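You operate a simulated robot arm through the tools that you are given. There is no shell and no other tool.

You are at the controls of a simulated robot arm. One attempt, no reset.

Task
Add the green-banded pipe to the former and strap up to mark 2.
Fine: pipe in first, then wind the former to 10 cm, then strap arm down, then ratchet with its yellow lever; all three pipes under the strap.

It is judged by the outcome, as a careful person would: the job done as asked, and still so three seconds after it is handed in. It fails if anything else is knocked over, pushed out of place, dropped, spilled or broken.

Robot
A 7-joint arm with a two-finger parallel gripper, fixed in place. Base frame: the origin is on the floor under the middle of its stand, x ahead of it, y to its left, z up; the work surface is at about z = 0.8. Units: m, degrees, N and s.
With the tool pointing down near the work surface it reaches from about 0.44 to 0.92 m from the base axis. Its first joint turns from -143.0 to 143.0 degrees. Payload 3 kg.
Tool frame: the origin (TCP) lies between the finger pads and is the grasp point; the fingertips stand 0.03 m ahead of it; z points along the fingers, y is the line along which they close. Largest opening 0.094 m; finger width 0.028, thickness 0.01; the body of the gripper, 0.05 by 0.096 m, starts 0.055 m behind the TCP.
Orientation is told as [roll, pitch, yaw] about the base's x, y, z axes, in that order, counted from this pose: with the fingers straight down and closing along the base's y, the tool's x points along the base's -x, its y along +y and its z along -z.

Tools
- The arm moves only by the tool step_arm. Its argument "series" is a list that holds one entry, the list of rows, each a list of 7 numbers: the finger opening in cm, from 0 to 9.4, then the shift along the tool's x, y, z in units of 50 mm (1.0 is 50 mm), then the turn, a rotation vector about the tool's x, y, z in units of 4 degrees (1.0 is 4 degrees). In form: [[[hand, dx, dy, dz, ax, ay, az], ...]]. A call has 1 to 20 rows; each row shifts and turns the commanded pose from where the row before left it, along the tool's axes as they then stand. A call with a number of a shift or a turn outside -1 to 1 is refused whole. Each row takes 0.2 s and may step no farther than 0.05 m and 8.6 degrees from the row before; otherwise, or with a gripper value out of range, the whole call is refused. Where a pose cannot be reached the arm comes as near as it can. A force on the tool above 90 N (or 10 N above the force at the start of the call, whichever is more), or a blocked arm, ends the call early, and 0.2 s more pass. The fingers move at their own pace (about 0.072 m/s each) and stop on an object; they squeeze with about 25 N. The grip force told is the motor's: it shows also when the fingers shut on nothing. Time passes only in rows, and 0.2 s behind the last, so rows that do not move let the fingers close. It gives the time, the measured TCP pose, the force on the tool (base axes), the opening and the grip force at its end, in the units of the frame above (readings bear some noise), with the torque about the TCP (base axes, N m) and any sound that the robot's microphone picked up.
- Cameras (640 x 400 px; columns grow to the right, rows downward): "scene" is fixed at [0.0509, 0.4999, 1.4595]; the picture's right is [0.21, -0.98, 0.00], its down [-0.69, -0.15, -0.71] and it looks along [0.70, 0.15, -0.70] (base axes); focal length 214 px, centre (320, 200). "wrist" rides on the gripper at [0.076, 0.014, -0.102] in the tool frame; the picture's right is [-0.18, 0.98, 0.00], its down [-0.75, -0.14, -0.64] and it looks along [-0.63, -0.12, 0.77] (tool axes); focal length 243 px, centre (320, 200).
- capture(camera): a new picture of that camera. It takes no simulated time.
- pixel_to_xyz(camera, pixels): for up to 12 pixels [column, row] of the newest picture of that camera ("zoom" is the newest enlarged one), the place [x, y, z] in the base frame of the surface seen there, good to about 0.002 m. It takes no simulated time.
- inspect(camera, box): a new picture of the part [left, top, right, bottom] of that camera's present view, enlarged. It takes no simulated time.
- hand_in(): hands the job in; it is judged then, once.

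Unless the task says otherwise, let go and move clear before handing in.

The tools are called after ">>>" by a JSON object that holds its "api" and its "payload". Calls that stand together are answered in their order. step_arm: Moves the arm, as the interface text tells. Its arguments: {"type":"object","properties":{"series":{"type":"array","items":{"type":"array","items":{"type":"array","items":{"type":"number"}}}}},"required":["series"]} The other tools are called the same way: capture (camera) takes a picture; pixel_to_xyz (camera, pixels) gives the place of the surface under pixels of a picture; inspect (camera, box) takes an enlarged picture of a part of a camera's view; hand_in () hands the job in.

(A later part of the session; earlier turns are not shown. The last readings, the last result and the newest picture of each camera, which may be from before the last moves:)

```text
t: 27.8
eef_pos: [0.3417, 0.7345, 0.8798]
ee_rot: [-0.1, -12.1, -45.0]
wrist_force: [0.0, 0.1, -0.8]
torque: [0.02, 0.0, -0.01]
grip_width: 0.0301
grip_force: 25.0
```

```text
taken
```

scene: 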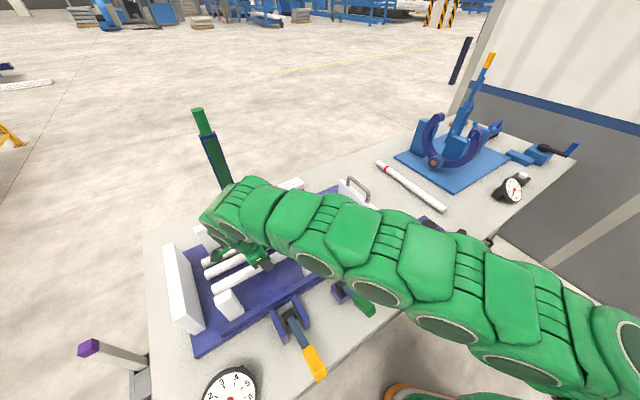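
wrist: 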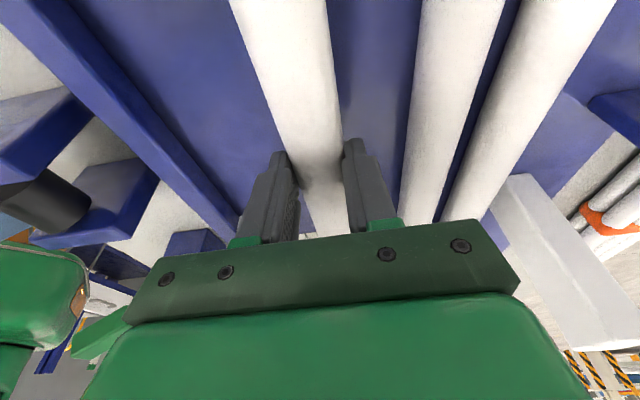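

Everything is clear, with the pipe about 2 cm above the plate. I'll lower gently in small steps until it rests.

>>> {"api": "step_arm", "payload": {"series": [[[0, 0.042, 0, 0.196, 0, 0, 0], [0, 0.021, 0, 0.098, 0, 0, 0], [0, 0.0125, 0, 0.0587, 0, 0, 0], [0, 0.0083, 0, 0.039, 0, 0, 0], [0, 0, 0, 0, 0, 0, 0]]]}}

>>> {"api": "pixel_to_xyz", "payload": {"camera": "wrist", "pixels": [[290, 60], [310, 130], [460, 40], [425, 170]]}}

```text
t: 29.0
eef_pos: [0.343, 0.7355, 0.861]
ee_rot: [0.0, -12.0, -45.1]
wrist_force: [-0.1, 0.2, -0.5]
torque: [0.0, 0.01, 0.0]
grip_width: 0.0304
grip_force: 24.9
```

```text
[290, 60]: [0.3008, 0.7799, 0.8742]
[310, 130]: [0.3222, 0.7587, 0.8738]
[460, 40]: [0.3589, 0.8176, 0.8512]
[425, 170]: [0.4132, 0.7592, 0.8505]
```

The pipe top was at 0.874 when the TCP was at 0.880 versus 0.851 for its neighbour, so about 4 mm remain. I'll lower in 1 mm steps.

>>> {"api": "step_arm", "payload": {"series": [[[0, 0.0062, 0, 0.0293, 0, 0, 0], [0, 0.0062, 0, 0.0293, 0, 0, 0], [0, 0.0062, 0, 0.0293, 0, 0, 0], [0, 0, 0, 0, 0, 0, 0]]]}}

>>> {"api": "capture", "payload": {"camera": "wrist"}}

>>> {"api": "inspect", "payload": {"camera": "scene", "box": [150, 170, 330, 340]}}

```text
t: 30.0
eef_pos: [0.3424, 0.7347, 0.8566]
ee_rot: [0.1, -12.0, -45.0]
wrist_force: [-2.2, -3.1, 24.6]
torque: [-0.21, 0.02, -0.03]
grip_width: 0.0305
grip_force: 24.9
```

```text
taken
```

wrist: 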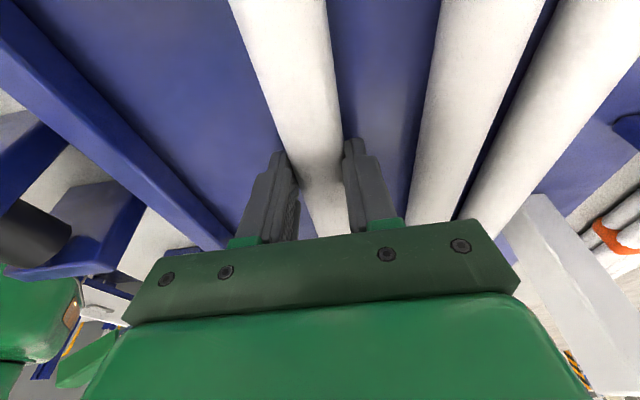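

```text
2.35 times, centred on (240, 255) of scene
```

zoom: 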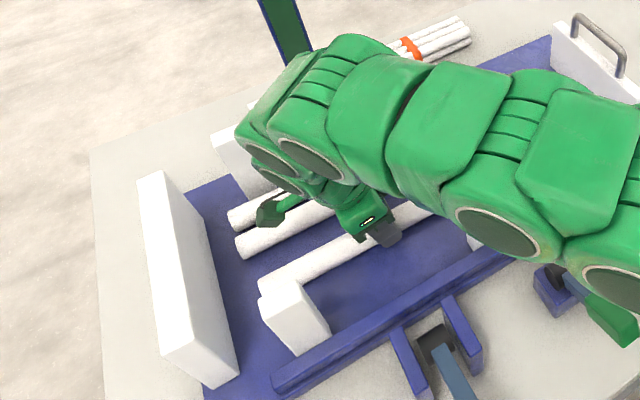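

The pipe is resting (24.6 N of contact). I'll relieve 1 mm, open the fingers to 5 cm and rise straight up.

>>> {"api": "step_arm", "payload": {"series": [[[0, -0.0042, 0, -0.0196, 0, 0, 0], [5.0, 0, 0, 0, 0, 0, 0], [5.0, 0, 0, 0, 0, 0, 0], [5.0, 0, 0, 0, 0, 0, 0]]]}}

>>> {"api": "capture", "payload": {"camera": "wrist"}}

```text
t: 31.0
eef_pos: [0.342, 0.7347, 0.8567]
ee_rot: [0.0, -12.0, -45.0]
wrist_force: [0.9, 0.0, 0.6]
torque: [0.02, -0.01, 0.01]
grip_width: 0.0501
grip_force: 0.0
```

```text
taken
```

wrist: 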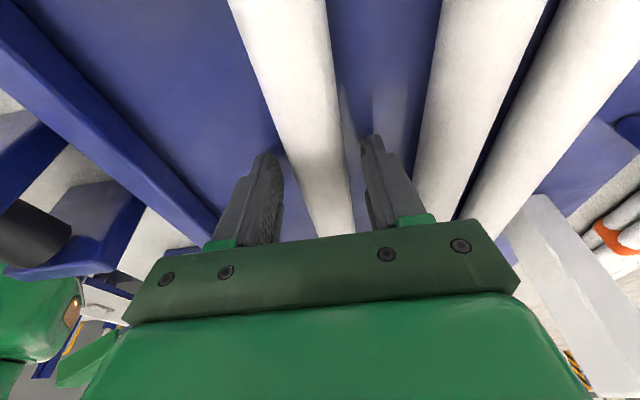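

The fingers are clear on both sides and the pipe lies still. I'll rise straight up to z≈1.0 and check.

>>> {"api": "step_arm", "payload": {"series": [[[5.0, -0.05, 0, -0.235, 0, 0, 0], [5.0, -0.1165, 0, -0.548, 0, 0, 0], [5.0, -0.1165, 0, -0.548, 0, 0, 0], [5.0, -0.1165, 0, -0.548, 0, 0, 0], [5.0, -0.1165, 0, -0.548, 0, 0, 0], [5.0, -0.1165, 0, -0.548, 0, 0, 0], [5.0, 0, 0, 0, 0, 0, 0]]]}}

>>> {"api": "capture", "payload": {"camera": "wrist"}}

>>> {"api": "capture", "payload": {"camera": "scene"}}

```text
t: 32.6
eef_pos: [0.343, 0.7363, 1.0092]
ee_rot: [-0.1, -12.0, -45.0]
wrist_force: [1.1, 0.2, 0.5]
torque: [-0.01, 0.01, 0.0]
grip_width: 0.0499
grip_force: 0.1
```

```text
taken
```

wrist: 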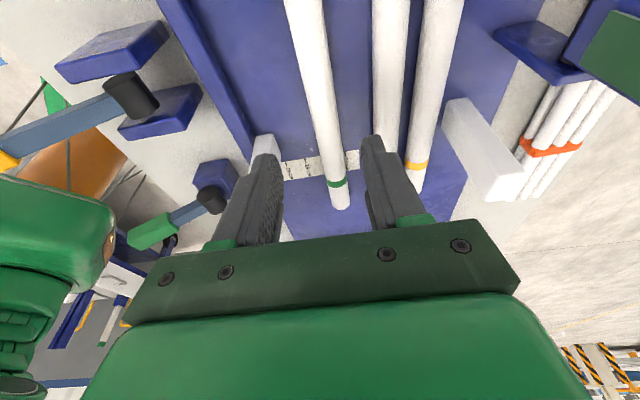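

```text
taken
```

scene: 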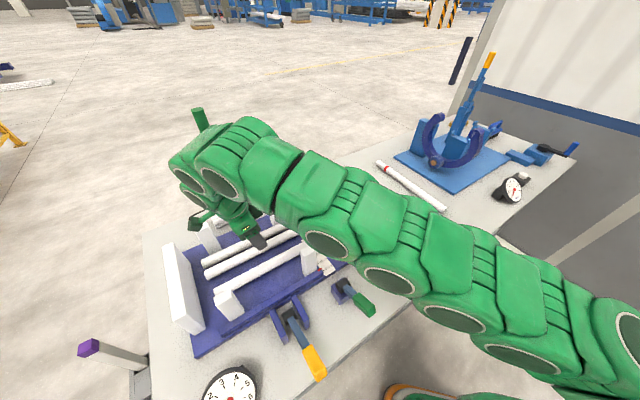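

The green-banded pipe lies in the former with its band lined up with the others, and the strap arm handle is still upright at [200,118]. Next I'll back off along the former, level the hand, and head for the crank.

>>> {"api": "step_arm", "payload": {"series": [[[5.0, -0.785, 0, -0.0885, 0, 0, 0], [5.0, -0.785, 0, -0.0885, 0, 0, 0], [5.0, -0.785, 0, -0.0885, 0, 0, 0], [5.0, -0.785, 0, -0.0885, 0, 0, 0], [5.0, -0.785, 0, -0.0885, 0, 0, 0], [5.0, -0.785, 0, -0.0885, 0, 0, 0], [5.0, -0.785, 0, -0.0885, 0, 0, 0], [5.0, -0.785, 0, -0.0885, 0, 0, 0], [5.0, 0, 0, 0, 0, 1, 0], [5.0, 0, 0, 0, 0, 1, 0], [5.0, 0, 0, 0, 0, 1, 0], [5.0, 0, 0, 0, 0, 0, -1], [5.0, 0, 0, 0, 0, 0, -1], [5.0, 0, 0, 0, 0, 0, -1], [5.0, 0, 0, 0, 0, 0, -1], [5.0, 0, 0, 0, 0, 0, -1], [5.0, 0, 0, 0, 0, 0, -1], [5.0, 0, 0, 0, 0, 0, -1], [5.0, 0, 0, 0, 0, 0, -1], [5.0, 0, 0, 0, 0, 0, -1]]]}}

>>> {"api": "capture", "payload": {"camera": "scene"}}

>>> {"api": "capture", "payload": {"camera": "wrist"}}

```text
t: 36.8
eef_pos: [0.5545, 0.5214, 1.1083]
ee_rot: [0.0, -0.1, -9.0]
wrist_force: [0.0, 0.4, -0.8]
torque: [0.03, 0.02, 0.03]
grip_width: 0.0501
grip_force: 0.0
```

```text
taken
```

scene: 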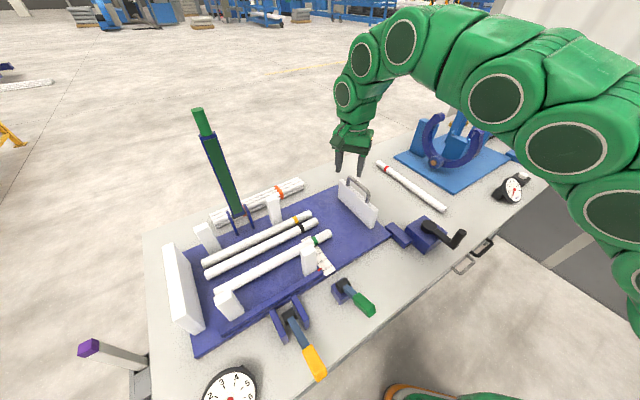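

```text
taken
```

wrist: 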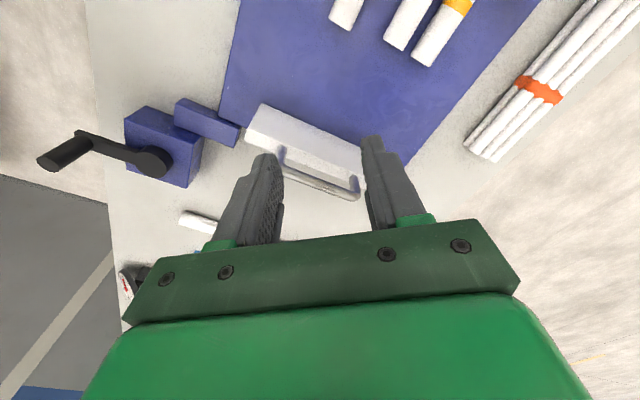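

All three pipes lie in the former, and the crank knob shows at [62,155] in the wrist view. I'll zoom on the crank and measure it.

>>> {"api": "inspect", "payload": {"camera": "wrist", "box": [20, 80, 260, 230]}}

>>> {"api": "pixel_to_xyz", "payload": {"camera": "wrist", "pixels": [[46, 163], [60, 155], [75, 147], [87, 140], [105, 147], [130, 154], [152, 160], [160, 165], [185, 150], [150, 115], [205, 115], [175, 180]]}}

>>> {"api": "inspect", "payload": {"camera": "scene", "box": [370, 200, 500, 290]}}

```text
2.67 times, centred on (140, 155) of wrist
```

zoom: 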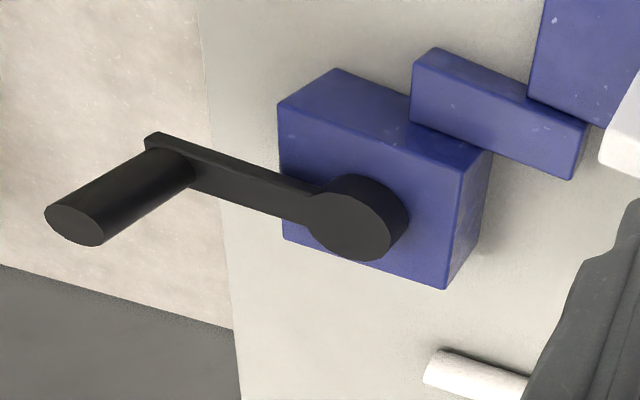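

```text
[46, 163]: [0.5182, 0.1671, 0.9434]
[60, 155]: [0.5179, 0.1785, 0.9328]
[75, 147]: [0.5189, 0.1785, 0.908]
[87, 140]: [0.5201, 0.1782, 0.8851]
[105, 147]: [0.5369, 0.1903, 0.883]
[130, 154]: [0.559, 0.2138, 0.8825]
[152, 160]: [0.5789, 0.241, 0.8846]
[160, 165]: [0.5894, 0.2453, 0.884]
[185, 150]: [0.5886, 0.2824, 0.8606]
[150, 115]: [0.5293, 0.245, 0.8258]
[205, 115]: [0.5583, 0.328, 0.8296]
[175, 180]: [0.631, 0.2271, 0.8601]
```

```text
4.44 times, centred on (435, 245) of scene
```

zoom: 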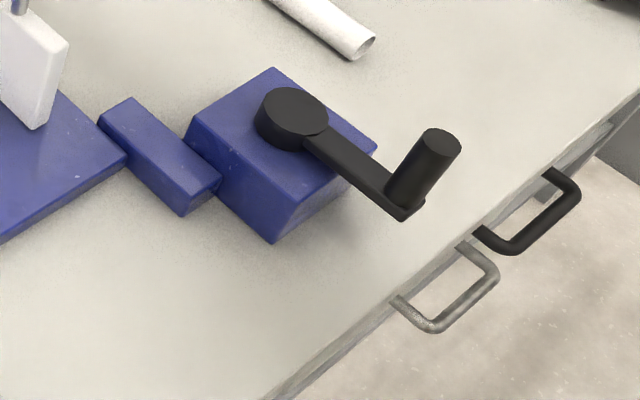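

The knob is a vertical cylinder from z≈0.885 to 0.943. I'll get the hub centre and knob centre precisely from this zoom.

>>> {"api": "pixel_to_xyz", "payload": {"camera": "zoom", "pixels": [[297, 106], [270, 100], [325, 115], [300, 92], [290, 122], [441, 143], [428, 140], [456, 148], [441, 134], [435, 155], [415, 185], [405, 205]]}}

```text
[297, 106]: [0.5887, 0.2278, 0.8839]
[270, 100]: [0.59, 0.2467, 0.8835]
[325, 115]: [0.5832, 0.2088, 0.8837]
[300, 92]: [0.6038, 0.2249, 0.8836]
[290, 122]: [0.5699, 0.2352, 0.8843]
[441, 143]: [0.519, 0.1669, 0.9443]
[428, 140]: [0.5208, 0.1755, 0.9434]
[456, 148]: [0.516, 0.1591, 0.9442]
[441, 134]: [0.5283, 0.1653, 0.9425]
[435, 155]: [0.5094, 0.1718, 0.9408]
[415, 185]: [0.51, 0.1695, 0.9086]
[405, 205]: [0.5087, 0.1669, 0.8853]
```

Hub centre is (0.587, 0.228), knob centre (0.519, 0.167) with a crank radius of 0.091 m. I'll move above the knob and turn the hand to yaw 20°.

>>> {"api": "step_arm", "payload": {"series": [[[5.0, -0.0453, -0.79, 0.178, 0, 0, 0], [5.0, -0.0453, -0.79, 0.178, 0, 0, 0], [5.0, -0.0453, -0.79, 0.178, 0, 0, 0], [5.0, -0.0453, -0.79, 0.178, 0, 0, 0], [5.0, -0.0453, -0.79, 0.178, 0, 0, 0], [5.0, -0.0453, -0.79, 0.178, 0, 0, 0], [5.0, -0.0453, -0.79, 0.178, 0, 0, 0], [5.0, -0.0453, -0.79, 0.178, 0, 0, 0], [5.0, -0.0453, -0.79, 0.178, 0, 0, 0], [5.0, 0, 0, 0, 0, 0, -1], [5.0, 0, 0, 0, 0, 0, -1], [5.0, 0, 0, 0, 0, 0, -1], [5.0, 0, 0, 0, 0, 0, -1], [5.0, 0, 0, 0, 0, 0, -1], [5.0, 0, 0, 0, 0, 0, -1], [5.0, 0, 0, 0, 0, 0, -1], [5.0, 0, 0, 0, 0, 0, -0.25], [5.0, 0, 0, 0, 0, 0, 0]]]}}

>>> {"api": "capture", "payload": {"camera": "wrist"}}

>>> {"api": "capture", "payload": {"camera": "scene"}}

```text
t: 40.6
eef_pos: [0.5204, 0.1685, 1.0281]
ee_rot: [0.0, 0.0, 19.9]
wrist_force: [-0.5, -0.5, 0.2]
torque: [0.01, 0.03, -0.01]
grip_width: 0.0499
grip_force: 0.1
```

```text
taken
```

wrist: 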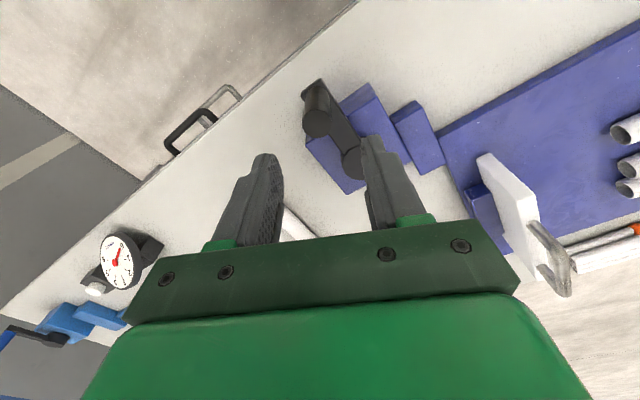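

```text
taken
```

scene: 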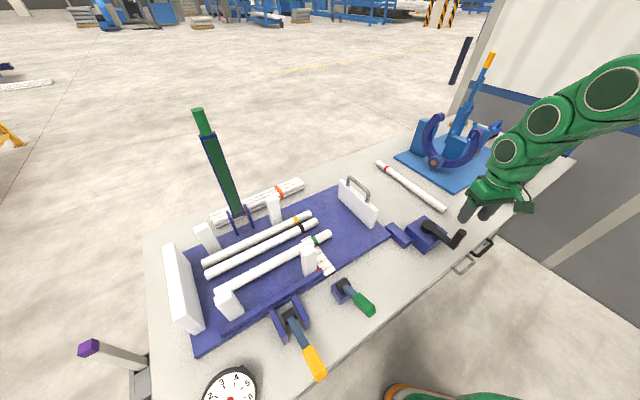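

The knob top at [317,122] is exactly where a point straight below the TCP should appear. I'll go down over it and close.

>>> {"api": "step_arm", "payload": {"series": [[[5.0, 0, 0, 0.5, 0, 0, 0], [5.0, 0, 0, 0.5, 0, 0, 0], [5.0, 0, 0, 0.5, 0, 0, 0], [5.0, 0, 0, 0.5, 0, 0, 0], [0, 0, 0, 0, 0, 0, 0], [0, 0, 0, 0, 0, 0, 0], [0, 0, 0, 0, 0, 0, 0], [0, 0, 0, 0, 0, 0, 0]]]}}

>>> {"api": "capture", "payload": {"camera": "wrist"}}

>>> {"api": "inspect", "payload": {"camera": "scene", "box": [370, 180, 530, 290]}}

```text
t: 42.4
eef_pos: [0.5197, 0.166, 0.9283]
ee_rot: [-0.1, 0.2, 20.1]
wrist_force: [26.7, -68.4, -22.7]
torque: [0.32, -0.6, -0.11]
grip_width: 0.0238
grip_force: 45.3
```

```text
taken
```

wrist: 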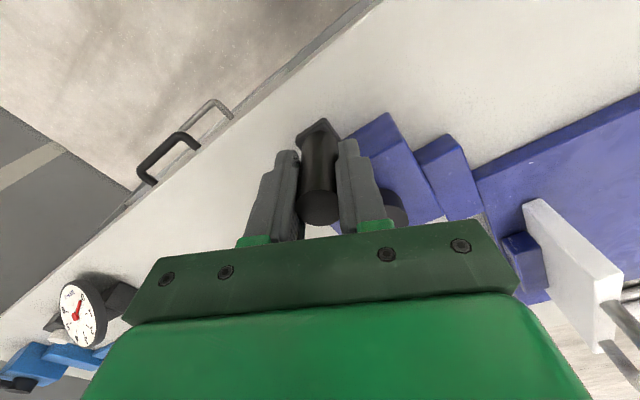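

```text
3.64 times, centred on (450, 235) of scene
```

zoom: 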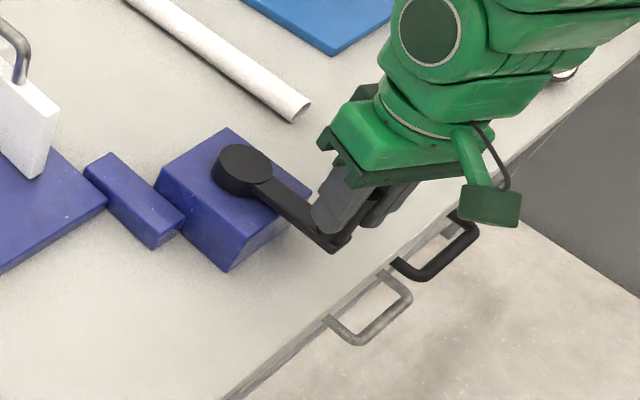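

The knob is gripped (2.4 cm) but with about 70 N of side load, so the grip centre is a little off along the tangent. I'll ease 3 mm along the tangent to see how the load changes.

>>> {"api": "step_arm", "payload": {"series": [[[0, -0.011, -0.028, 0, 0, 0, 0], [0, -0.011, -0.028, 0, 0, 0, 0], [0, 0, 0, 0, 0, 0, 0]]]}}

>>> {"api": "inspect", "payload": {"camera": "scene", "box": [270, 200, 400, 300]}}

```text
t: 43.2
eef_pos: [0.5196, 0.1671, 0.9266]
ee_rot: [0.1, 0.2, 20.1]
wrist_force: [-17.4, -33.3, -23.2]
torque: [-0.52, 0.59, -0.07]
grip_width: 0.0237
grip_force: 44.9
```

```text
4.00 times, centred on (335, 250) of scene
```

zoom: 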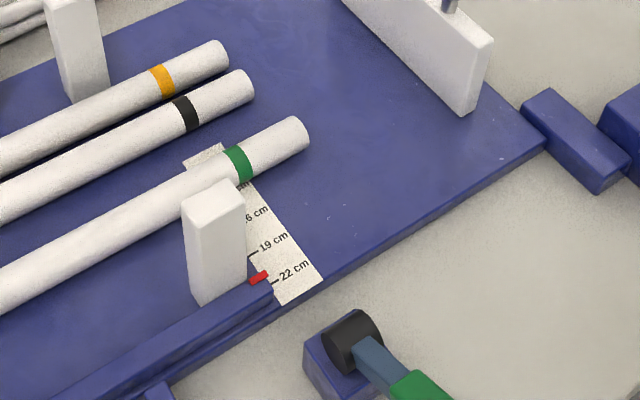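

The load dropped to about 44 N, now mostly radial, and the pointer still sits near 20.5 cm. I'll ease outward 1.5 mm and try a 12° counter-clockwise turn to learn the direction and resistance.

>>> {"api": "step_arm", "payload": {"series": [[[0, 0.028, -0.011, 0.01, 0, 0, 0], [0, 0, 0, 0, 0, 0, 0], [0, -0.0558, -0.1165, 0, 0, 0, 0], [0, -0.0637, -0.1124, 0, 0, 0, 0], [0, -0.0713, -0.1077, 0, 0, 0, 0], [0, 0, 0, 0, 0, 0, 0]]]}}

>>> {"api": "inspect", "payload": {"camera": "scene", "box": [270, 200, 400, 300]}}

>>> {"api": "inspect", "payload": {"camera": "scene", "box": [370, 180, 530, 290]}}

```text
t: 44.6
eef_pos: [0.535, 0.1524, 0.9284]
ee_rot: [0.0, -0.3, 19.9]
wrist_force: [4.7, 12.6, 12.0]
torque: [0.21, -0.25, 0.25]
grip_width: 0.024
grip_force: 45.3
```

```text
4.00 times, centred on (335, 250) of scene
```

zoom: 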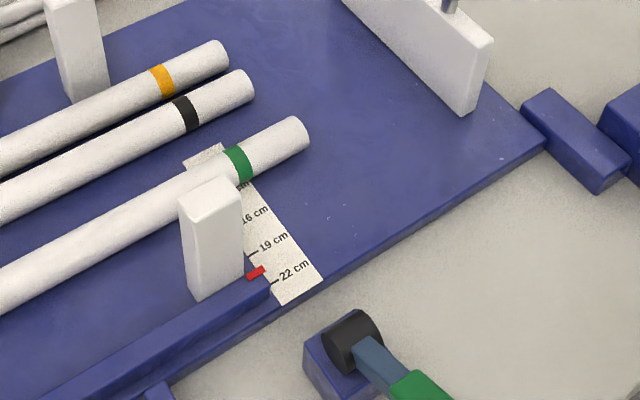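

```text
3.64 times, centred on (450, 235) of scene
```

zoom: 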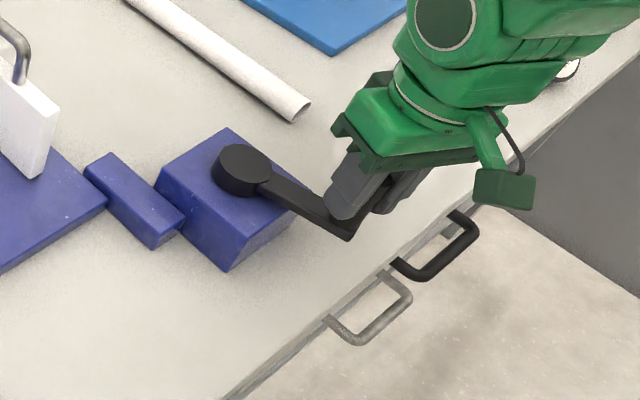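

The crank turned counter-clockwise with little resistance (about 14 N) and the pointer moved toward smaller numbers, so this is the closing direction. I'll continue 30° further and check the pointer and the pipes.

>>> {"api": "step_arm", "payload": {"series": [[[0, -0.1205, -0.1516, 0, 0, 0, 0], [0, -0.1358, -0.1382, 0, 0, 0, 0], [0, -0.1496, -0.1232, 0, 0, 0, 0], [0, -0.1615, -0.1071, 0, 0, 0, 0], [0, -0.1717, -0.0891, 0, 0, 0, 0], [0, 0, 0, 0, 0, 0, 0]]]}}

>>> {"api": "inspect", "payload": {"camera": "scene", "box": [270, 200, 400, 300]}}

```text
t: 46.0
eef_pos: [0.5786, 0.1397, 0.9257]
ee_rot: [0.1, 0.0, 20.1]
wrist_force: [-1.4, 73.9, -1.7]
torque: [-0.73, -0.09, 0.33]
grip_width: 0.0238
grip_force: 45.2
```

```text
4.00 times, centred on (335, 250) of scene
```

zoom: 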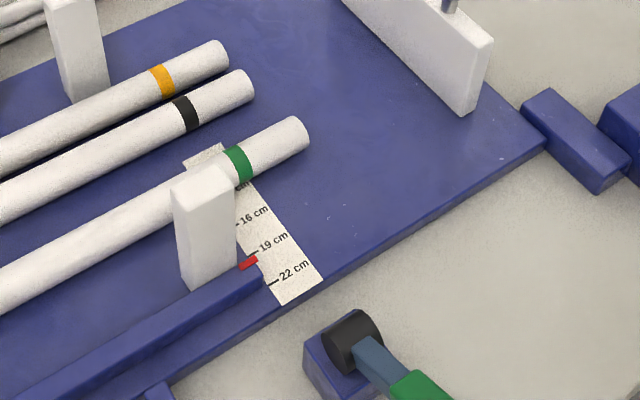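

The pointer moved to about 19.4 cm after 30° more, but a 74 N radial load built up because my circle was about 3.5 mm too large here. I'll correct inward and continue with centre (0.587, 0.229), radius 0.0905.

>>> {"api": "step_arm", "payload": {"series": [[[0, -0.024, 0.066, 0, 0, 0, 0], [0, -0.1762, -0.0697, 0, 0, 0, 0], [0, -0.1825, -0.0509, 0, 0, 0, 0], [0, -0.1868, -0.0316, 0, 0, 0, 0], [0, 0, 0, 0, 0, 0, 0]]]}}

>>> {"api": "inspect", "payload": {"camera": "scene", "box": [270, 200, 400, 300]}}

```text
t: 47.2
eef_pos: [0.6064, 0.1438, 0.9278]
ee_rot: [-0.1, 0.2, 19.9]
wrist_force: [-15.5, 36.7, -3.1]
torque: [-0.19, 1.25, 0.4]
grip_width: 0.0237
grip_force: 44.9
```

```text
4.00 times, centred on (335, 250) of scene
```

zoom: 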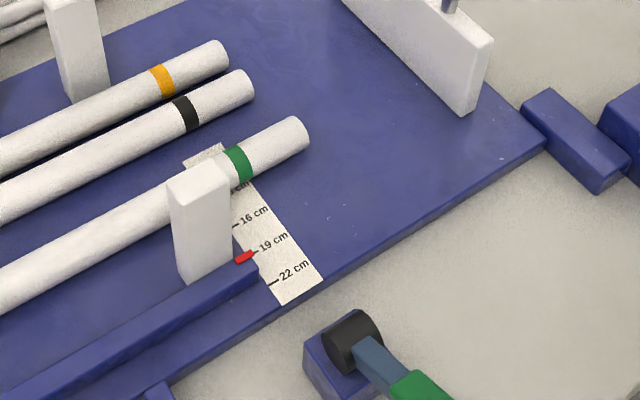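

Pointer is at about 19 cm and the load is 39 N radial, about 2 mm too far outward still. I'll correct again with a refit circle and turn another 24°.

>>> {"api": "step_arm", "payload": {"series": [[[0, 0.003, 0.039, 0, 0, 0, 0], [0, -0.1804, -0.0047, 0, 0, 0, 0], [0, -0.1799, 0.0142, 0, 0, 0, 0], [0, -0.1775, 0.0329, 0, 0, 0, 0], [0, -0.1731, 0.0513, 0, 0, 0, 0], [0, 0, 0, 0, 0, 0, 0]]]}}

>>> {"api": "inspect", "payload": {"camera": "scene", "box": [270, 200, 400, 300]}}

>>> {"api": "inspect", "payload": {"camera": "scene", "box": [370, 180, 530, 290]}}

```text
t: 48.6
eef_pos: [0.6406, 0.1606, 0.9279]
ee_rot: [-0.1, -0.1, 20.0]
wrist_force: [16.6, -27.2, 1.9]
torque: [0.14, -0.57, 0.34]
grip_width: 0.024
grip_force: 45.3
```

```text
4.00 times, centred on (335, 250) of scene
```

zoom: 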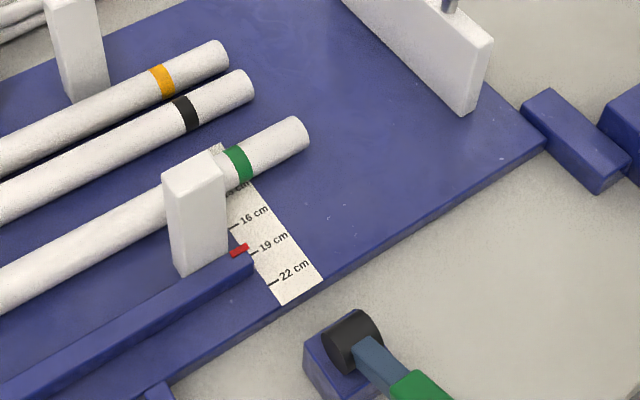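

```text
3.64 times, centred on (450, 235) of scene
```

zoom: 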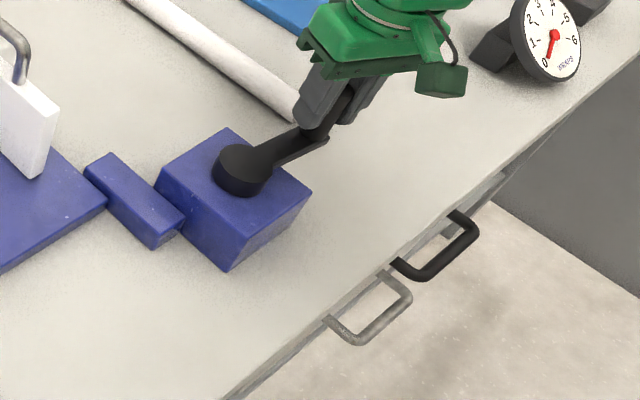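

The pointer is now at about 18.3 cm after some 85° of turning, so roughly 12 cm per turn. I'll compare pointer, ticks and the post with coordinates to calibrate.

>>> {"api": "inspect", "payload": {"camera": "scene", "box": [295, 225, 345, 280]}}

>>> {"api": "capture", "payload": {"camera": "wrist"}}

```text
7.27 times, centred on (320, 252) of scene
```

zoom: 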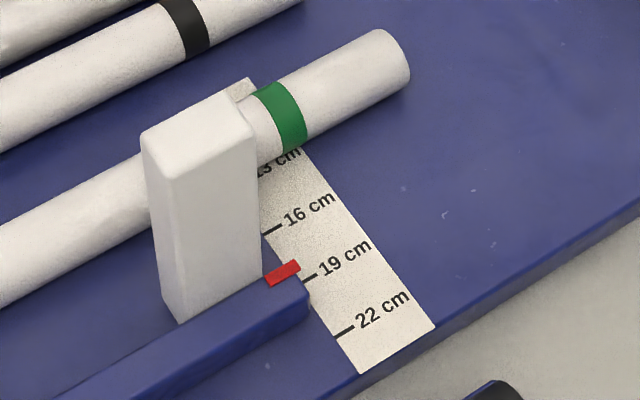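

```text
taken
```

wrist: 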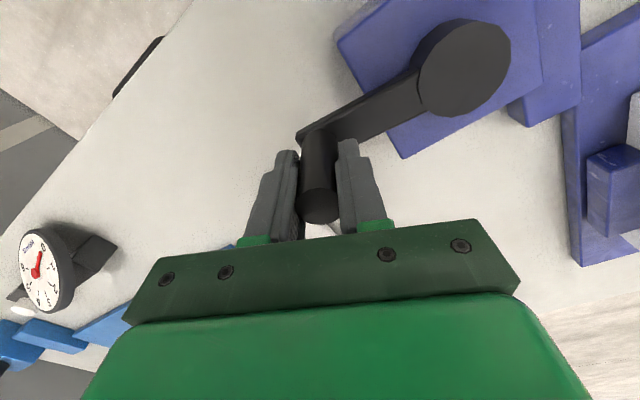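

>>> {"api": "pixel_to_xyz", "payload": {"camera": "zoom", "pixels": [[283, 272], [270, 278], [297, 265], [310, 278], [303, 282], [345, 331], [338, 335], [273, 232], [265, 236], [200, 130], [290, 300], [200, 250]]}}

>>> {"api": "pixel_to_xyz", "payload": {"camera": "wrist", "pixels": [[465, 68], [425, 80], [505, 60], [460, 25], [470, 110], [320, 210], [312, 125], [440, 100], [490, 35]]}}

```text
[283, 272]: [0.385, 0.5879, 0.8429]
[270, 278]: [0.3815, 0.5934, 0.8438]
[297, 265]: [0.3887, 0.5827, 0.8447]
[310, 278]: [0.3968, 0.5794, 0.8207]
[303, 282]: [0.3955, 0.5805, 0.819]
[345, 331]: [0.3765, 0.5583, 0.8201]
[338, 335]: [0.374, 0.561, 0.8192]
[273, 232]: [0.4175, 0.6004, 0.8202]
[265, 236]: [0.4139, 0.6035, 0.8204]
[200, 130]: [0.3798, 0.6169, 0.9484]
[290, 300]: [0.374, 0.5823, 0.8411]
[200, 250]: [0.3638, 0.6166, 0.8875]
```

```text
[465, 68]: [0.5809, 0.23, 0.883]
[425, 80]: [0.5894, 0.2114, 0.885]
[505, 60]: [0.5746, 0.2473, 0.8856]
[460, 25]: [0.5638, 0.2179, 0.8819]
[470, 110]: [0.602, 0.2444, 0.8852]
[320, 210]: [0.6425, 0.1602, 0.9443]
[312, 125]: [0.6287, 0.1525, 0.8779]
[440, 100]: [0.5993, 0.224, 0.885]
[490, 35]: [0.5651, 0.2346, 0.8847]
```

By coordinates the pointer is truly at 19.2 cm (tick spacing 29.3 mm per 3 cm, so the 10 cm mark lies at v≈0.778), about 10.5 cm per turn. Hub centre refits to (0.583, 0.230) with radius about 0.0905; I'll correct 1.2 mm outward and turn on.

>>> {"api": "step_arm", "payload": {"series": [[[0, -0.0077, -0.0228, 0, 0, 0, 0], [0, -0.1769, 0.0697, 0, 0, 0, 0], [0, -0.1686, 0.0878, 0, 0, 0, 0], [0, -0.1585, 0.1049, 0, 0, 0, 0], [0, -0.1467, 0.1209, 0, 0, 0, 0], [0, -0.1332, 0.1356, 0, 0, 0, 0], [0, 0, 0, 0, 0, 0, 0]]]}}

>>> {"api": "inspect", "payload": {"camera": "scene", "box": [180, 190, 360, 320]}}

```text
t: 50.2
eef_pos: [0.6685, 0.1983, 0.9274]
ee_rot: [0.1, 0.0, 20.0]
wrist_force: [24.9, -8.4, -15.2]
torque: [-0.07, -0.96, 0.05]
grip_width: 0.0237
grip_force: 45.2
```

```text
3.08 times, centred on (270, 255) of scene
```

zoom: 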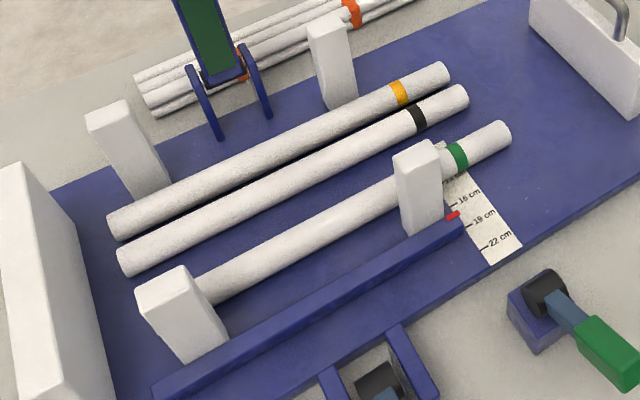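

The pointer and jaw keep advancing and the load is only 26 N outward, so the circle is a touch small. I'll correct 1.2 mm and turn 36° more.

>>> {"api": "step_arm", "payload": {"series": [[[0, -0.0177, -0.0158, 0, 0, 0, 0], [0, -0.1192, 0.1499, 0, 0, 0, 0], [0, -0.1029, 0.1616, 0, 0, 0, 0], [0, -0.0855, 0.1714, 0, 0, 0, 0], [0, -0.0671, 0.1794, 0, 0, 0, 0], [0, -0.048, 0.1854, 0, 0, 0, 0], [0, -0.0283, 0.1894, 0, 0, 0, 0], [0, 0, 0, 0, 0, 0, 0]]]}}

>>> {"api": "inspect", "payload": {"camera": "scene", "box": [180, 190, 360, 320]}}

```text
t: 52.0
eef_pos: [0.6715, 0.2535, 0.9276]
ee_rot: [0.0, 0.0, 20.0]
wrist_force: [2.1, -2.6, -1.9]
torque: [-0.23, -0.24, 0.28]
grip_width: 0.0237
grip_force: 44.9
```

```text
3.08 times, centred on (270, 255) of scene
```

zoom: 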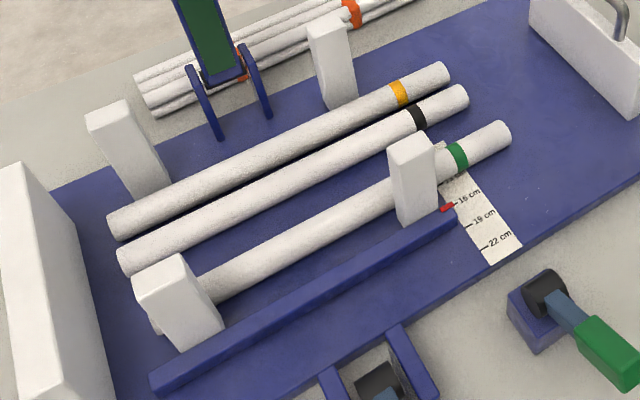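

The load is nearly zero now, so the circle fits well. I'll turn 36° more.

>>> {"api": "step_arm", "payload": {"series": [[[0, -0.0084, 0.1914, 0, 0, 0, 0], [0, 0.0117, 0.1912, 0, 0, 0, 0], [0, 0.0316, 0.1889, 0, 0, 0, 0], [0, 0.0512, 0.1846, 0, 0, 0, 0], [0, 0.0702, 0.1782, 0, 0, 0, 0], [0, 0.0884, 0.1699, 0, 0, 0, 0], [0, 0, 0, 0, 0, 0, 0]]]}}

>>> {"api": "inspect", "payload": {"camera": "scene", "box": [180, 190, 360, 320]}}

```text
t: 53.6
eef_pos: [0.6412, 0.3025, 0.9272]
ee_rot: [0.0, 0.0, 20.0]
wrist_force: [2.0, -4.4, -2.6]
torque: [-0.02, -0.36, 0.35]
grip_width: 0.0237
grip_force: 44.8
```

```text
3.08 times, centred on (270, 255) of scene
```

zoom: 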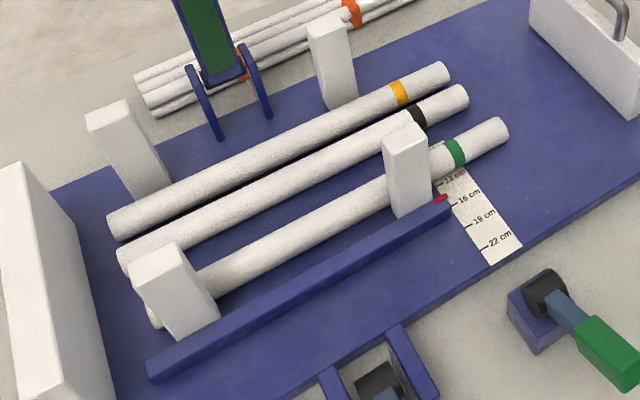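

The jaw has started to nudge the green pipe, with loads still near zero. I'll read the pointer position and then turn 48° more.

>>> {"api": "pixel_to_xyz", "payload": {"camera": "zoom", "pixels": [[441, 199], [437, 201], [445, 197], [410, 140], [440, 157], [480, 135], [300, 220]]}}

>>> {"api": "step_arm", "payload": {"series": [[[0, 0.1057, 0.1597, 0, 0, 0, 0], [0, 0.1218, 0.1478, 0, 0, 0, 0], [0, 0.1366, 0.1343, 0, 0, 0, 0], [0, 0.1499, 0.1192, 0, 0, 0, 0], [0, 0.1616, 0.1029, 0, 0, 0, 0], [0, 0.1714, 0.0855, 0, 0, 0, 0], [0, 0.1794, 0.0671, 0, 0, 0, 0], [0, 0.1854, 0.048, 0, 0, 0, 0], [0, 0, 0, 0, 0, 0, 0]]]}}

>>> {"api": "inspect", "payload": {"camera": "scene", "box": [180, 190, 360, 320]}}

```text
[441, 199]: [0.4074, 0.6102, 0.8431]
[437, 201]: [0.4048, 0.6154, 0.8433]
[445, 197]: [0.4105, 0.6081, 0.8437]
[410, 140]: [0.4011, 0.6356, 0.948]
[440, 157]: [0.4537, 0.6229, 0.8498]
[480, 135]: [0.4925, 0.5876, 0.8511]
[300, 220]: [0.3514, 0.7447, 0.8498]
```

```text
t: 55.6
eef_pos: [0.569, 0.3188, 0.9268]
ee_rot: [-0.1, -0.1, 19.8]
wrist_force: [11.9, -55.2, 0.9]
torque: [0.68, -1.15, 0.29]
grip_width: 0.0239
grip_force: 45.6
```

```text
3.08 times, centred on (270, 255) of scene
```

zoom: 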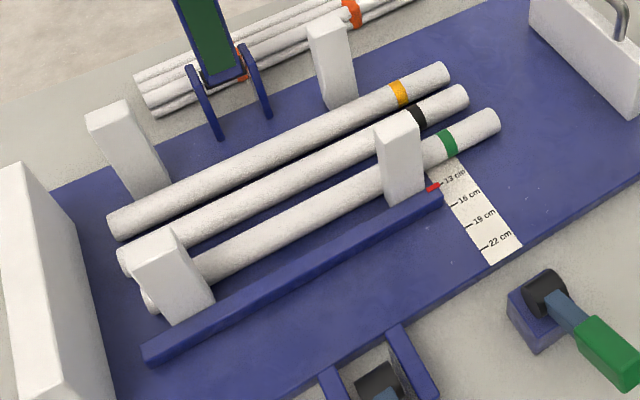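

At φ=50° the pointer was at 16.0 cm, and it is now near 14.5 cm; the pipe slides ahead of the jaw as it should. A 56 N inward load calls for a 2.5 mm correction before 30° more.

>>> {"api": "step_arm", "payload": {"series": [[[0, 0.0096, -0.0497, 0, 0, 0, 0], [0, 0.1874, 0.028, 0, 0, 0, 0], [0, 0.1893, 0.0083, 0, 0, 0, 0], [0, 0.1891, -0.0116, 0, 0, 0, 0], [0, 0.1869, -0.0313, 0, 0, 0, 0], [0, 0.1826, -0.0506, 0, 0, 0, 0], [0, 0, 0, 0, 0, 0, 0]]]}}

>>> {"api": "inspect", "payload": {"camera": "scene", "box": [180, 190, 360, 320]}}

```text
t: 57.2
eef_pos: [0.5284, 0.3011, 0.9282]
ee_rot: [-0.1, -0.1, 20.0]
wrist_force: [24.9, -21.9, -9.1]
torque: [0.19, -1.03, 0.41]
grip_width: 0.0239
grip_force: 45.5
```

```text
3.08 times, centred on (270, 255) of scene
```

zoom: 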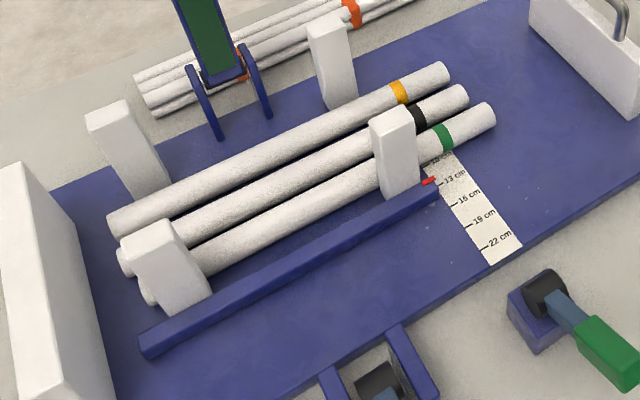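

The jaw follows well, near 13.7 cm now, and the three pipes stay parallel. A 33 N inward load: I'll correct 1.6 mm and turn 30° more.

>>> {"api": "step_arm", "payload": {"series": [[[0, -0.0102, -0.0303, 0, 0, 0, 0], [0, 0.1763, -0.0694, 0, 0, 0, 0], [0, 0.168, -0.0875, 0, 0, 0, 0], [0, 0.158, -0.1046, 0, 0, 0, 0], [0, 0.1462, -0.1205, 0, 0, 0, 0], [0, 0.1328, -0.1351, 0, 0, 0, 0], [0, 0, 0, 0, 0, 0, 0]]]}}

>>> {"api": "inspect", "payload": {"camera": "scene", "box": [180, 190, 360, 320]}}

```text
t: 58.8
eef_pos: [0.4995, 0.2609, 0.9278]
ee_rot: [0.0, 0.1, 20.0]
wrist_force: [-16.0, 4.8, -1.7]
torque: [0.54, -0.88, -0.02]
grip_width: 0.0237
grip_force: 44.8
```

```text
3.08 times, centred on (270, 255) of scene
```

zoom: 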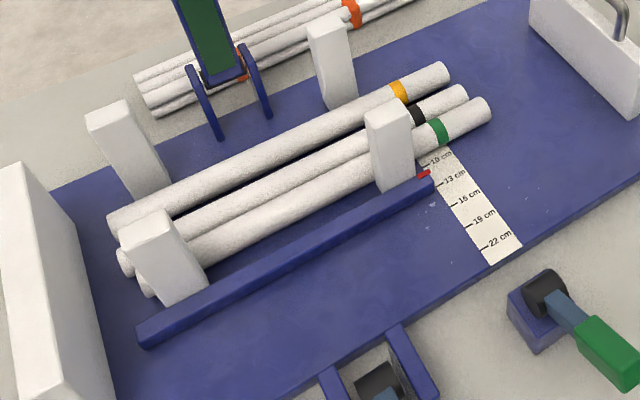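

Load is small now. Pipe C touches pipe B, and I'll measure the pointer before continuing.

>>> {"api": "inspect", "payload": {"camera": "scene", "box": [285, 215, 335, 265]}}

>>> {"api": "pixel_to_xyz", "payload": {"camera": "scene", "pixels": [[307, 246], [309, 245], [306, 247], [297, 228]]}}

```text
8.00 times, centred on (310, 240) of scene
```

zoom: 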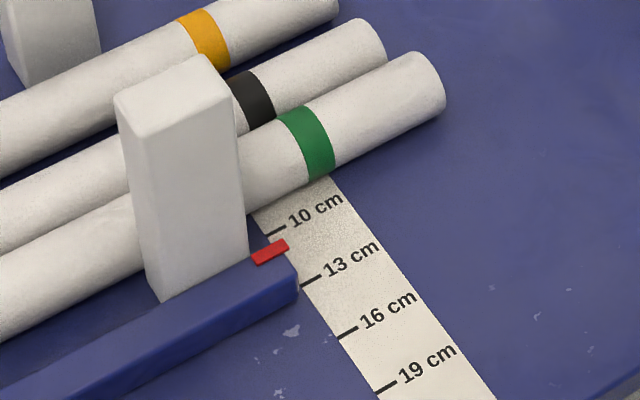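

```text
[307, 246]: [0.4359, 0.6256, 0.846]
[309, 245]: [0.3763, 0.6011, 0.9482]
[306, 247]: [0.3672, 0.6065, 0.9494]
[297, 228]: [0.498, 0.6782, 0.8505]
```

>>> {"api": "pixel_to_xyz", "payload": {"camera": "zoom", "pixels": [[270, 252], [260, 257], [281, 246], [275, 232], [282, 229], [312, 281], [306, 284], [347, 332], [386, 386], [180, 100], [240, 60], [285, 140]]}}

```text
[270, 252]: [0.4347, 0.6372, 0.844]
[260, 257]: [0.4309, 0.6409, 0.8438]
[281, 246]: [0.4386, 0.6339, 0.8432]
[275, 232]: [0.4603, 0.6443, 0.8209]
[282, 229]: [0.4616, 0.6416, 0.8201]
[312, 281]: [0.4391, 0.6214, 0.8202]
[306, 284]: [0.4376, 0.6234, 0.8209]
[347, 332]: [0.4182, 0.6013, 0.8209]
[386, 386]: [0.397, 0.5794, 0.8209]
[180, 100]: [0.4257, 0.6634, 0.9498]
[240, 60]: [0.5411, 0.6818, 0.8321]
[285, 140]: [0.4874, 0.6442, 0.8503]
```

By coordinates the pointer is at 12.2 cm, with 22.5 mm to go at roughly 0.33 mm per degree. I'll turn 36° more and measure again.

>>> {"api": "step_arm", "payload": {"series": [[[0, 0.012, 0.0106, 0, 0, 0, 0], [0, 0.1179, -0.1483, 0, 0, 0, 0], [0, 0.1018, -0.1598, 0, 0, 0, 0], [0, 0.0845, -0.1695, 0, 0, 0, 0], [0, 0.0663, -0.1775, 0, 0, 0, 0], [0, 0.0474, -0.1834, 0, 0, 0, 0], [0, 0.028, -0.1874, 0, 0, 0, 0], [0, 0, 0, 0, 0, 0, 0]]]}}

>>> {"api": "inspect", "payload": {"camera": "scene", "box": [285, 215, 335, 265]}}

```text
t: 60.6
eef_pos: [0.496, 0.2048, 0.9283]
ee_rot: [-0.1, 0.1, 20.0]
wrist_force: [-7.8, 2.9, -2.5]
torque: [0.29, -0.12, 0.34]
grip_width: 0.0237
grip_force: 44.9
```

```text
8.00 times, centred on (310, 240) of scene
```

zoom: 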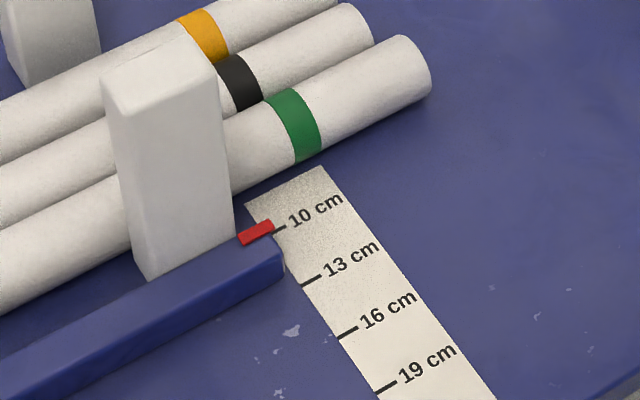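

>>> {"api": "pixel_to_xyz", "payload": {"camera": "zoom", "pixels": [[257, 232], [247, 237], [267, 227], [275, 231], [282, 228], [312, 281], [306, 284], [160, 90], [265, 262], [250, 255], [245, 205], [330, 100]]}}

>>> {"api": "inspect", "payload": {"camera": "scene", "box": [180, 190, 360, 320]}}

```text
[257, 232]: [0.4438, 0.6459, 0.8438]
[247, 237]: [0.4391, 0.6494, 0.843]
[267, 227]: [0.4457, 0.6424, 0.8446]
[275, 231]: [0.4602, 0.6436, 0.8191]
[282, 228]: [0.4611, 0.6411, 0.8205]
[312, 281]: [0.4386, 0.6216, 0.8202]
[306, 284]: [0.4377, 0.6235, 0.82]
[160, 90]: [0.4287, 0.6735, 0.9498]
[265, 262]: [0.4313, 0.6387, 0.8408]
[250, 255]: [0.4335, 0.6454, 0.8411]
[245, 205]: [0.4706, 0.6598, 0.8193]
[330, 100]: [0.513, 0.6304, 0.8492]
```

```text
3.08 times, centred on (270, 255) of scene
```

zoom: 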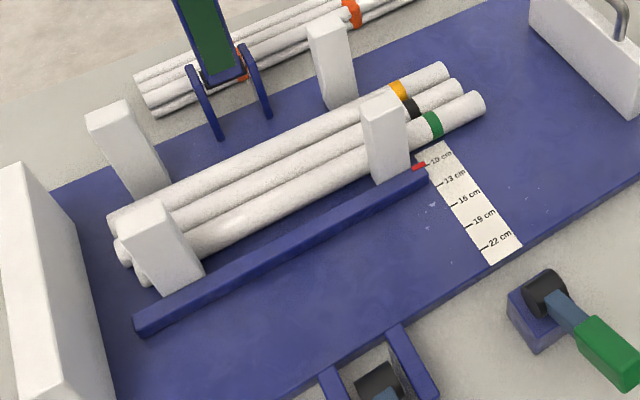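

By coordinates the pointer is at 11.0 cm, i.e. 12 cm per turn, so exactly 30° remain. I'll turn 24° and measure again before the last bit.

>>> {"api": "step_arm", "payload": {"series": [[[0, 0.0083, -0.1893, 0, 0, 0, 0], [0, -0.0116, -0.1891, 0, 0, 0, 0], [0, -0.0313, -0.1869, 0, 0, 0, 0], [0, -0.0506, -0.1826, 0, 0, 0, 0], [0, 0, 0, 0, 0, 0, 0]]]}}

>>> {"api": "inspect", "payload": {"camera": "scene", "box": [285, 215, 335, 265]}}

```text
t: 61.8
eef_pos: [0.5152, 0.1714, 0.9269]
ee_rot: [0.0, -0.1, 20.0]
wrist_force: [1.2, 2.4, 4.9]
torque: [0.03, 0.45, 0.04]
grip_width: 0.0237
grip_force: 45.3
```

```text
8.00 times, centred on (310, 240) of scene
```

zoom: 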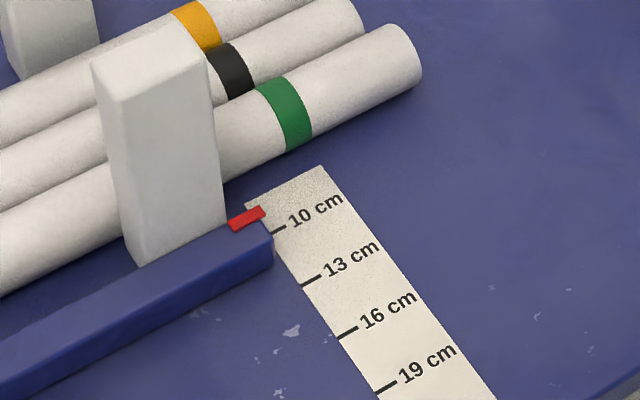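

>>> {"api": "pixel_to_xyz", "payload": {"camera": "zoom", "pixels": [[247, 218], [238, 223], [257, 213], [242, 228], [275, 231], [282, 228], [279, 230], [312, 281], [306, 284], [263, 226], [255, 240], [310, 282]]}}

```text
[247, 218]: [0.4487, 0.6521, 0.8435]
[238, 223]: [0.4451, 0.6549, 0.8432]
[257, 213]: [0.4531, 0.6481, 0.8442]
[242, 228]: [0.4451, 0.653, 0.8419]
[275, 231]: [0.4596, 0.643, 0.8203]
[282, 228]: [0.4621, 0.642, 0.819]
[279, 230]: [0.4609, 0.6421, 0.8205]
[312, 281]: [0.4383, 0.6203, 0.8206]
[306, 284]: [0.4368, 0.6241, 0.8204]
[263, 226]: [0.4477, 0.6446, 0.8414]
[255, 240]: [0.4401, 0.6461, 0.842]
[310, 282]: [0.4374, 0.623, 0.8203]
```

The pointer is at about 10.2 cm. One last 5.5° turn should bring it to 10.0.

>>> {"api": "step_arm", "payload": {"series": [[[0, -0.031, -0.081, 0, 0, 0, 0], [0, -0.033, -0.08, 0, 0, 0, 0], [0, 0, 0, 0, 0, 0, 0]]]}}

>>> {"api": "inspect", "payload": {"camera": "scene", "box": [285, 215, 335, 265]}}

```text
t: 62.6
eef_pos: [0.5189, 0.1674, 0.9281]
ee_rot: [0.0, 0.1, 19.9]
wrist_force: [-14.2, 16.6, 1.9]
torque: [-0.01, 0.0, 0.16]
grip_width: 0.024
grip_force: 45.3
```

```text
8.00 times, centred on (310, 240) of scene
```

zoom: 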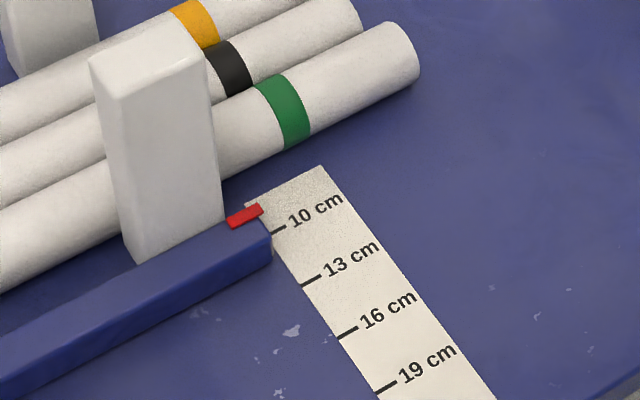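

>>> {"api": "pixel_to_xyz", "payload": {"camera": "zoom", "pixels": [[245, 216], [236, 221], [255, 211], [240, 218], [250, 214], [275, 231], [282, 228], [279, 230], [312, 281], [306, 284], [309, 283], [343, 334]]}}

>>> {"api": "inspect", "payload": {"camera": "scene", "box": [180, 190, 360, 320]}}

```text
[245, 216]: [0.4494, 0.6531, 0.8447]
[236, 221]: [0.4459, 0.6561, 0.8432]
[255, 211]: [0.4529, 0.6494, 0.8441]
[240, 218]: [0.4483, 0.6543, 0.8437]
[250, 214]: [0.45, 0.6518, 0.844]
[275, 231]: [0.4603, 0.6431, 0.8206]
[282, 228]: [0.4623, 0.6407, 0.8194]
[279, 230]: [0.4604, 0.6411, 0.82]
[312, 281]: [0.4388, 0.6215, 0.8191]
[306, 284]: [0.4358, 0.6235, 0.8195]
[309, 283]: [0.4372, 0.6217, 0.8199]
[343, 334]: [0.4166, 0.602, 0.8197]
```

```text
3.08 times, centred on (270, 255) of scene
```

zoom: 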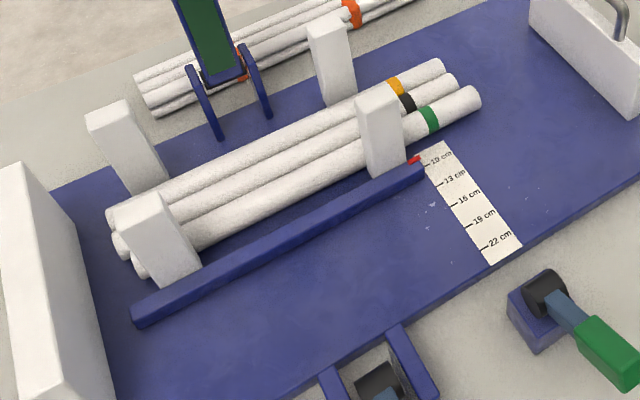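

The pointer reads 10.0 cm by coordinates (v 0.7794 versus tick 0.7797). I'll open the fingers, rise clear of the knob, and recheck the pointer.

>>> {"api": "step_arm", "payload": {"series": [[[5.0, 0, 0, 0, 0, 0, 0], [5.0, 0, 0, 0, 0, 0, 0], [5.0, 0, 0, 0, 0, 0, 0], [5.0, 0, 0, -0.5, 0, 0, 0], [5.0, 0, 0, -0.8, 0, 0, 0], [5.0, 0, 0, -0.8, 0, 0, 0], [5.0, 0, 0, -0.8, 0, 0, 0], [5.0, 0, 0, 0, 0, 0, 0]]]}}

>>> {"api": "inspect", "payload": {"camera": "scene", "box": [285, 215, 335, 265]}}

```text
t: 64.4
eef_pos: [0.5191, 0.1659, 1.0724]
ee_rot: [0.0, 0.0, 19.9]
wrist_force: [-0.1, -0.1, -0.8]
torque: [-0.02, -0.02, -0.01]
grip_width: 0.0499
grip_force: 0.1
```

```text
8.00 times, centred on (310, 240) of scene
```

zoom: 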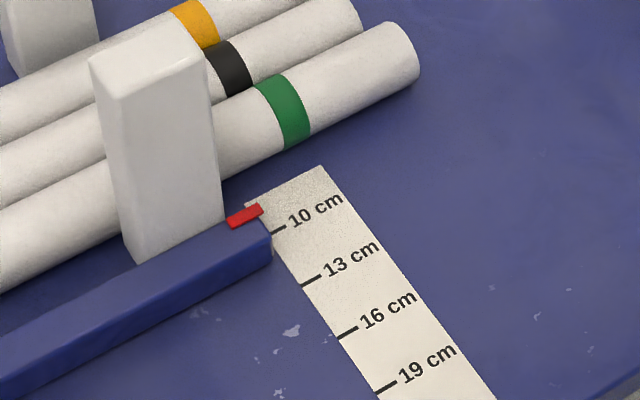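

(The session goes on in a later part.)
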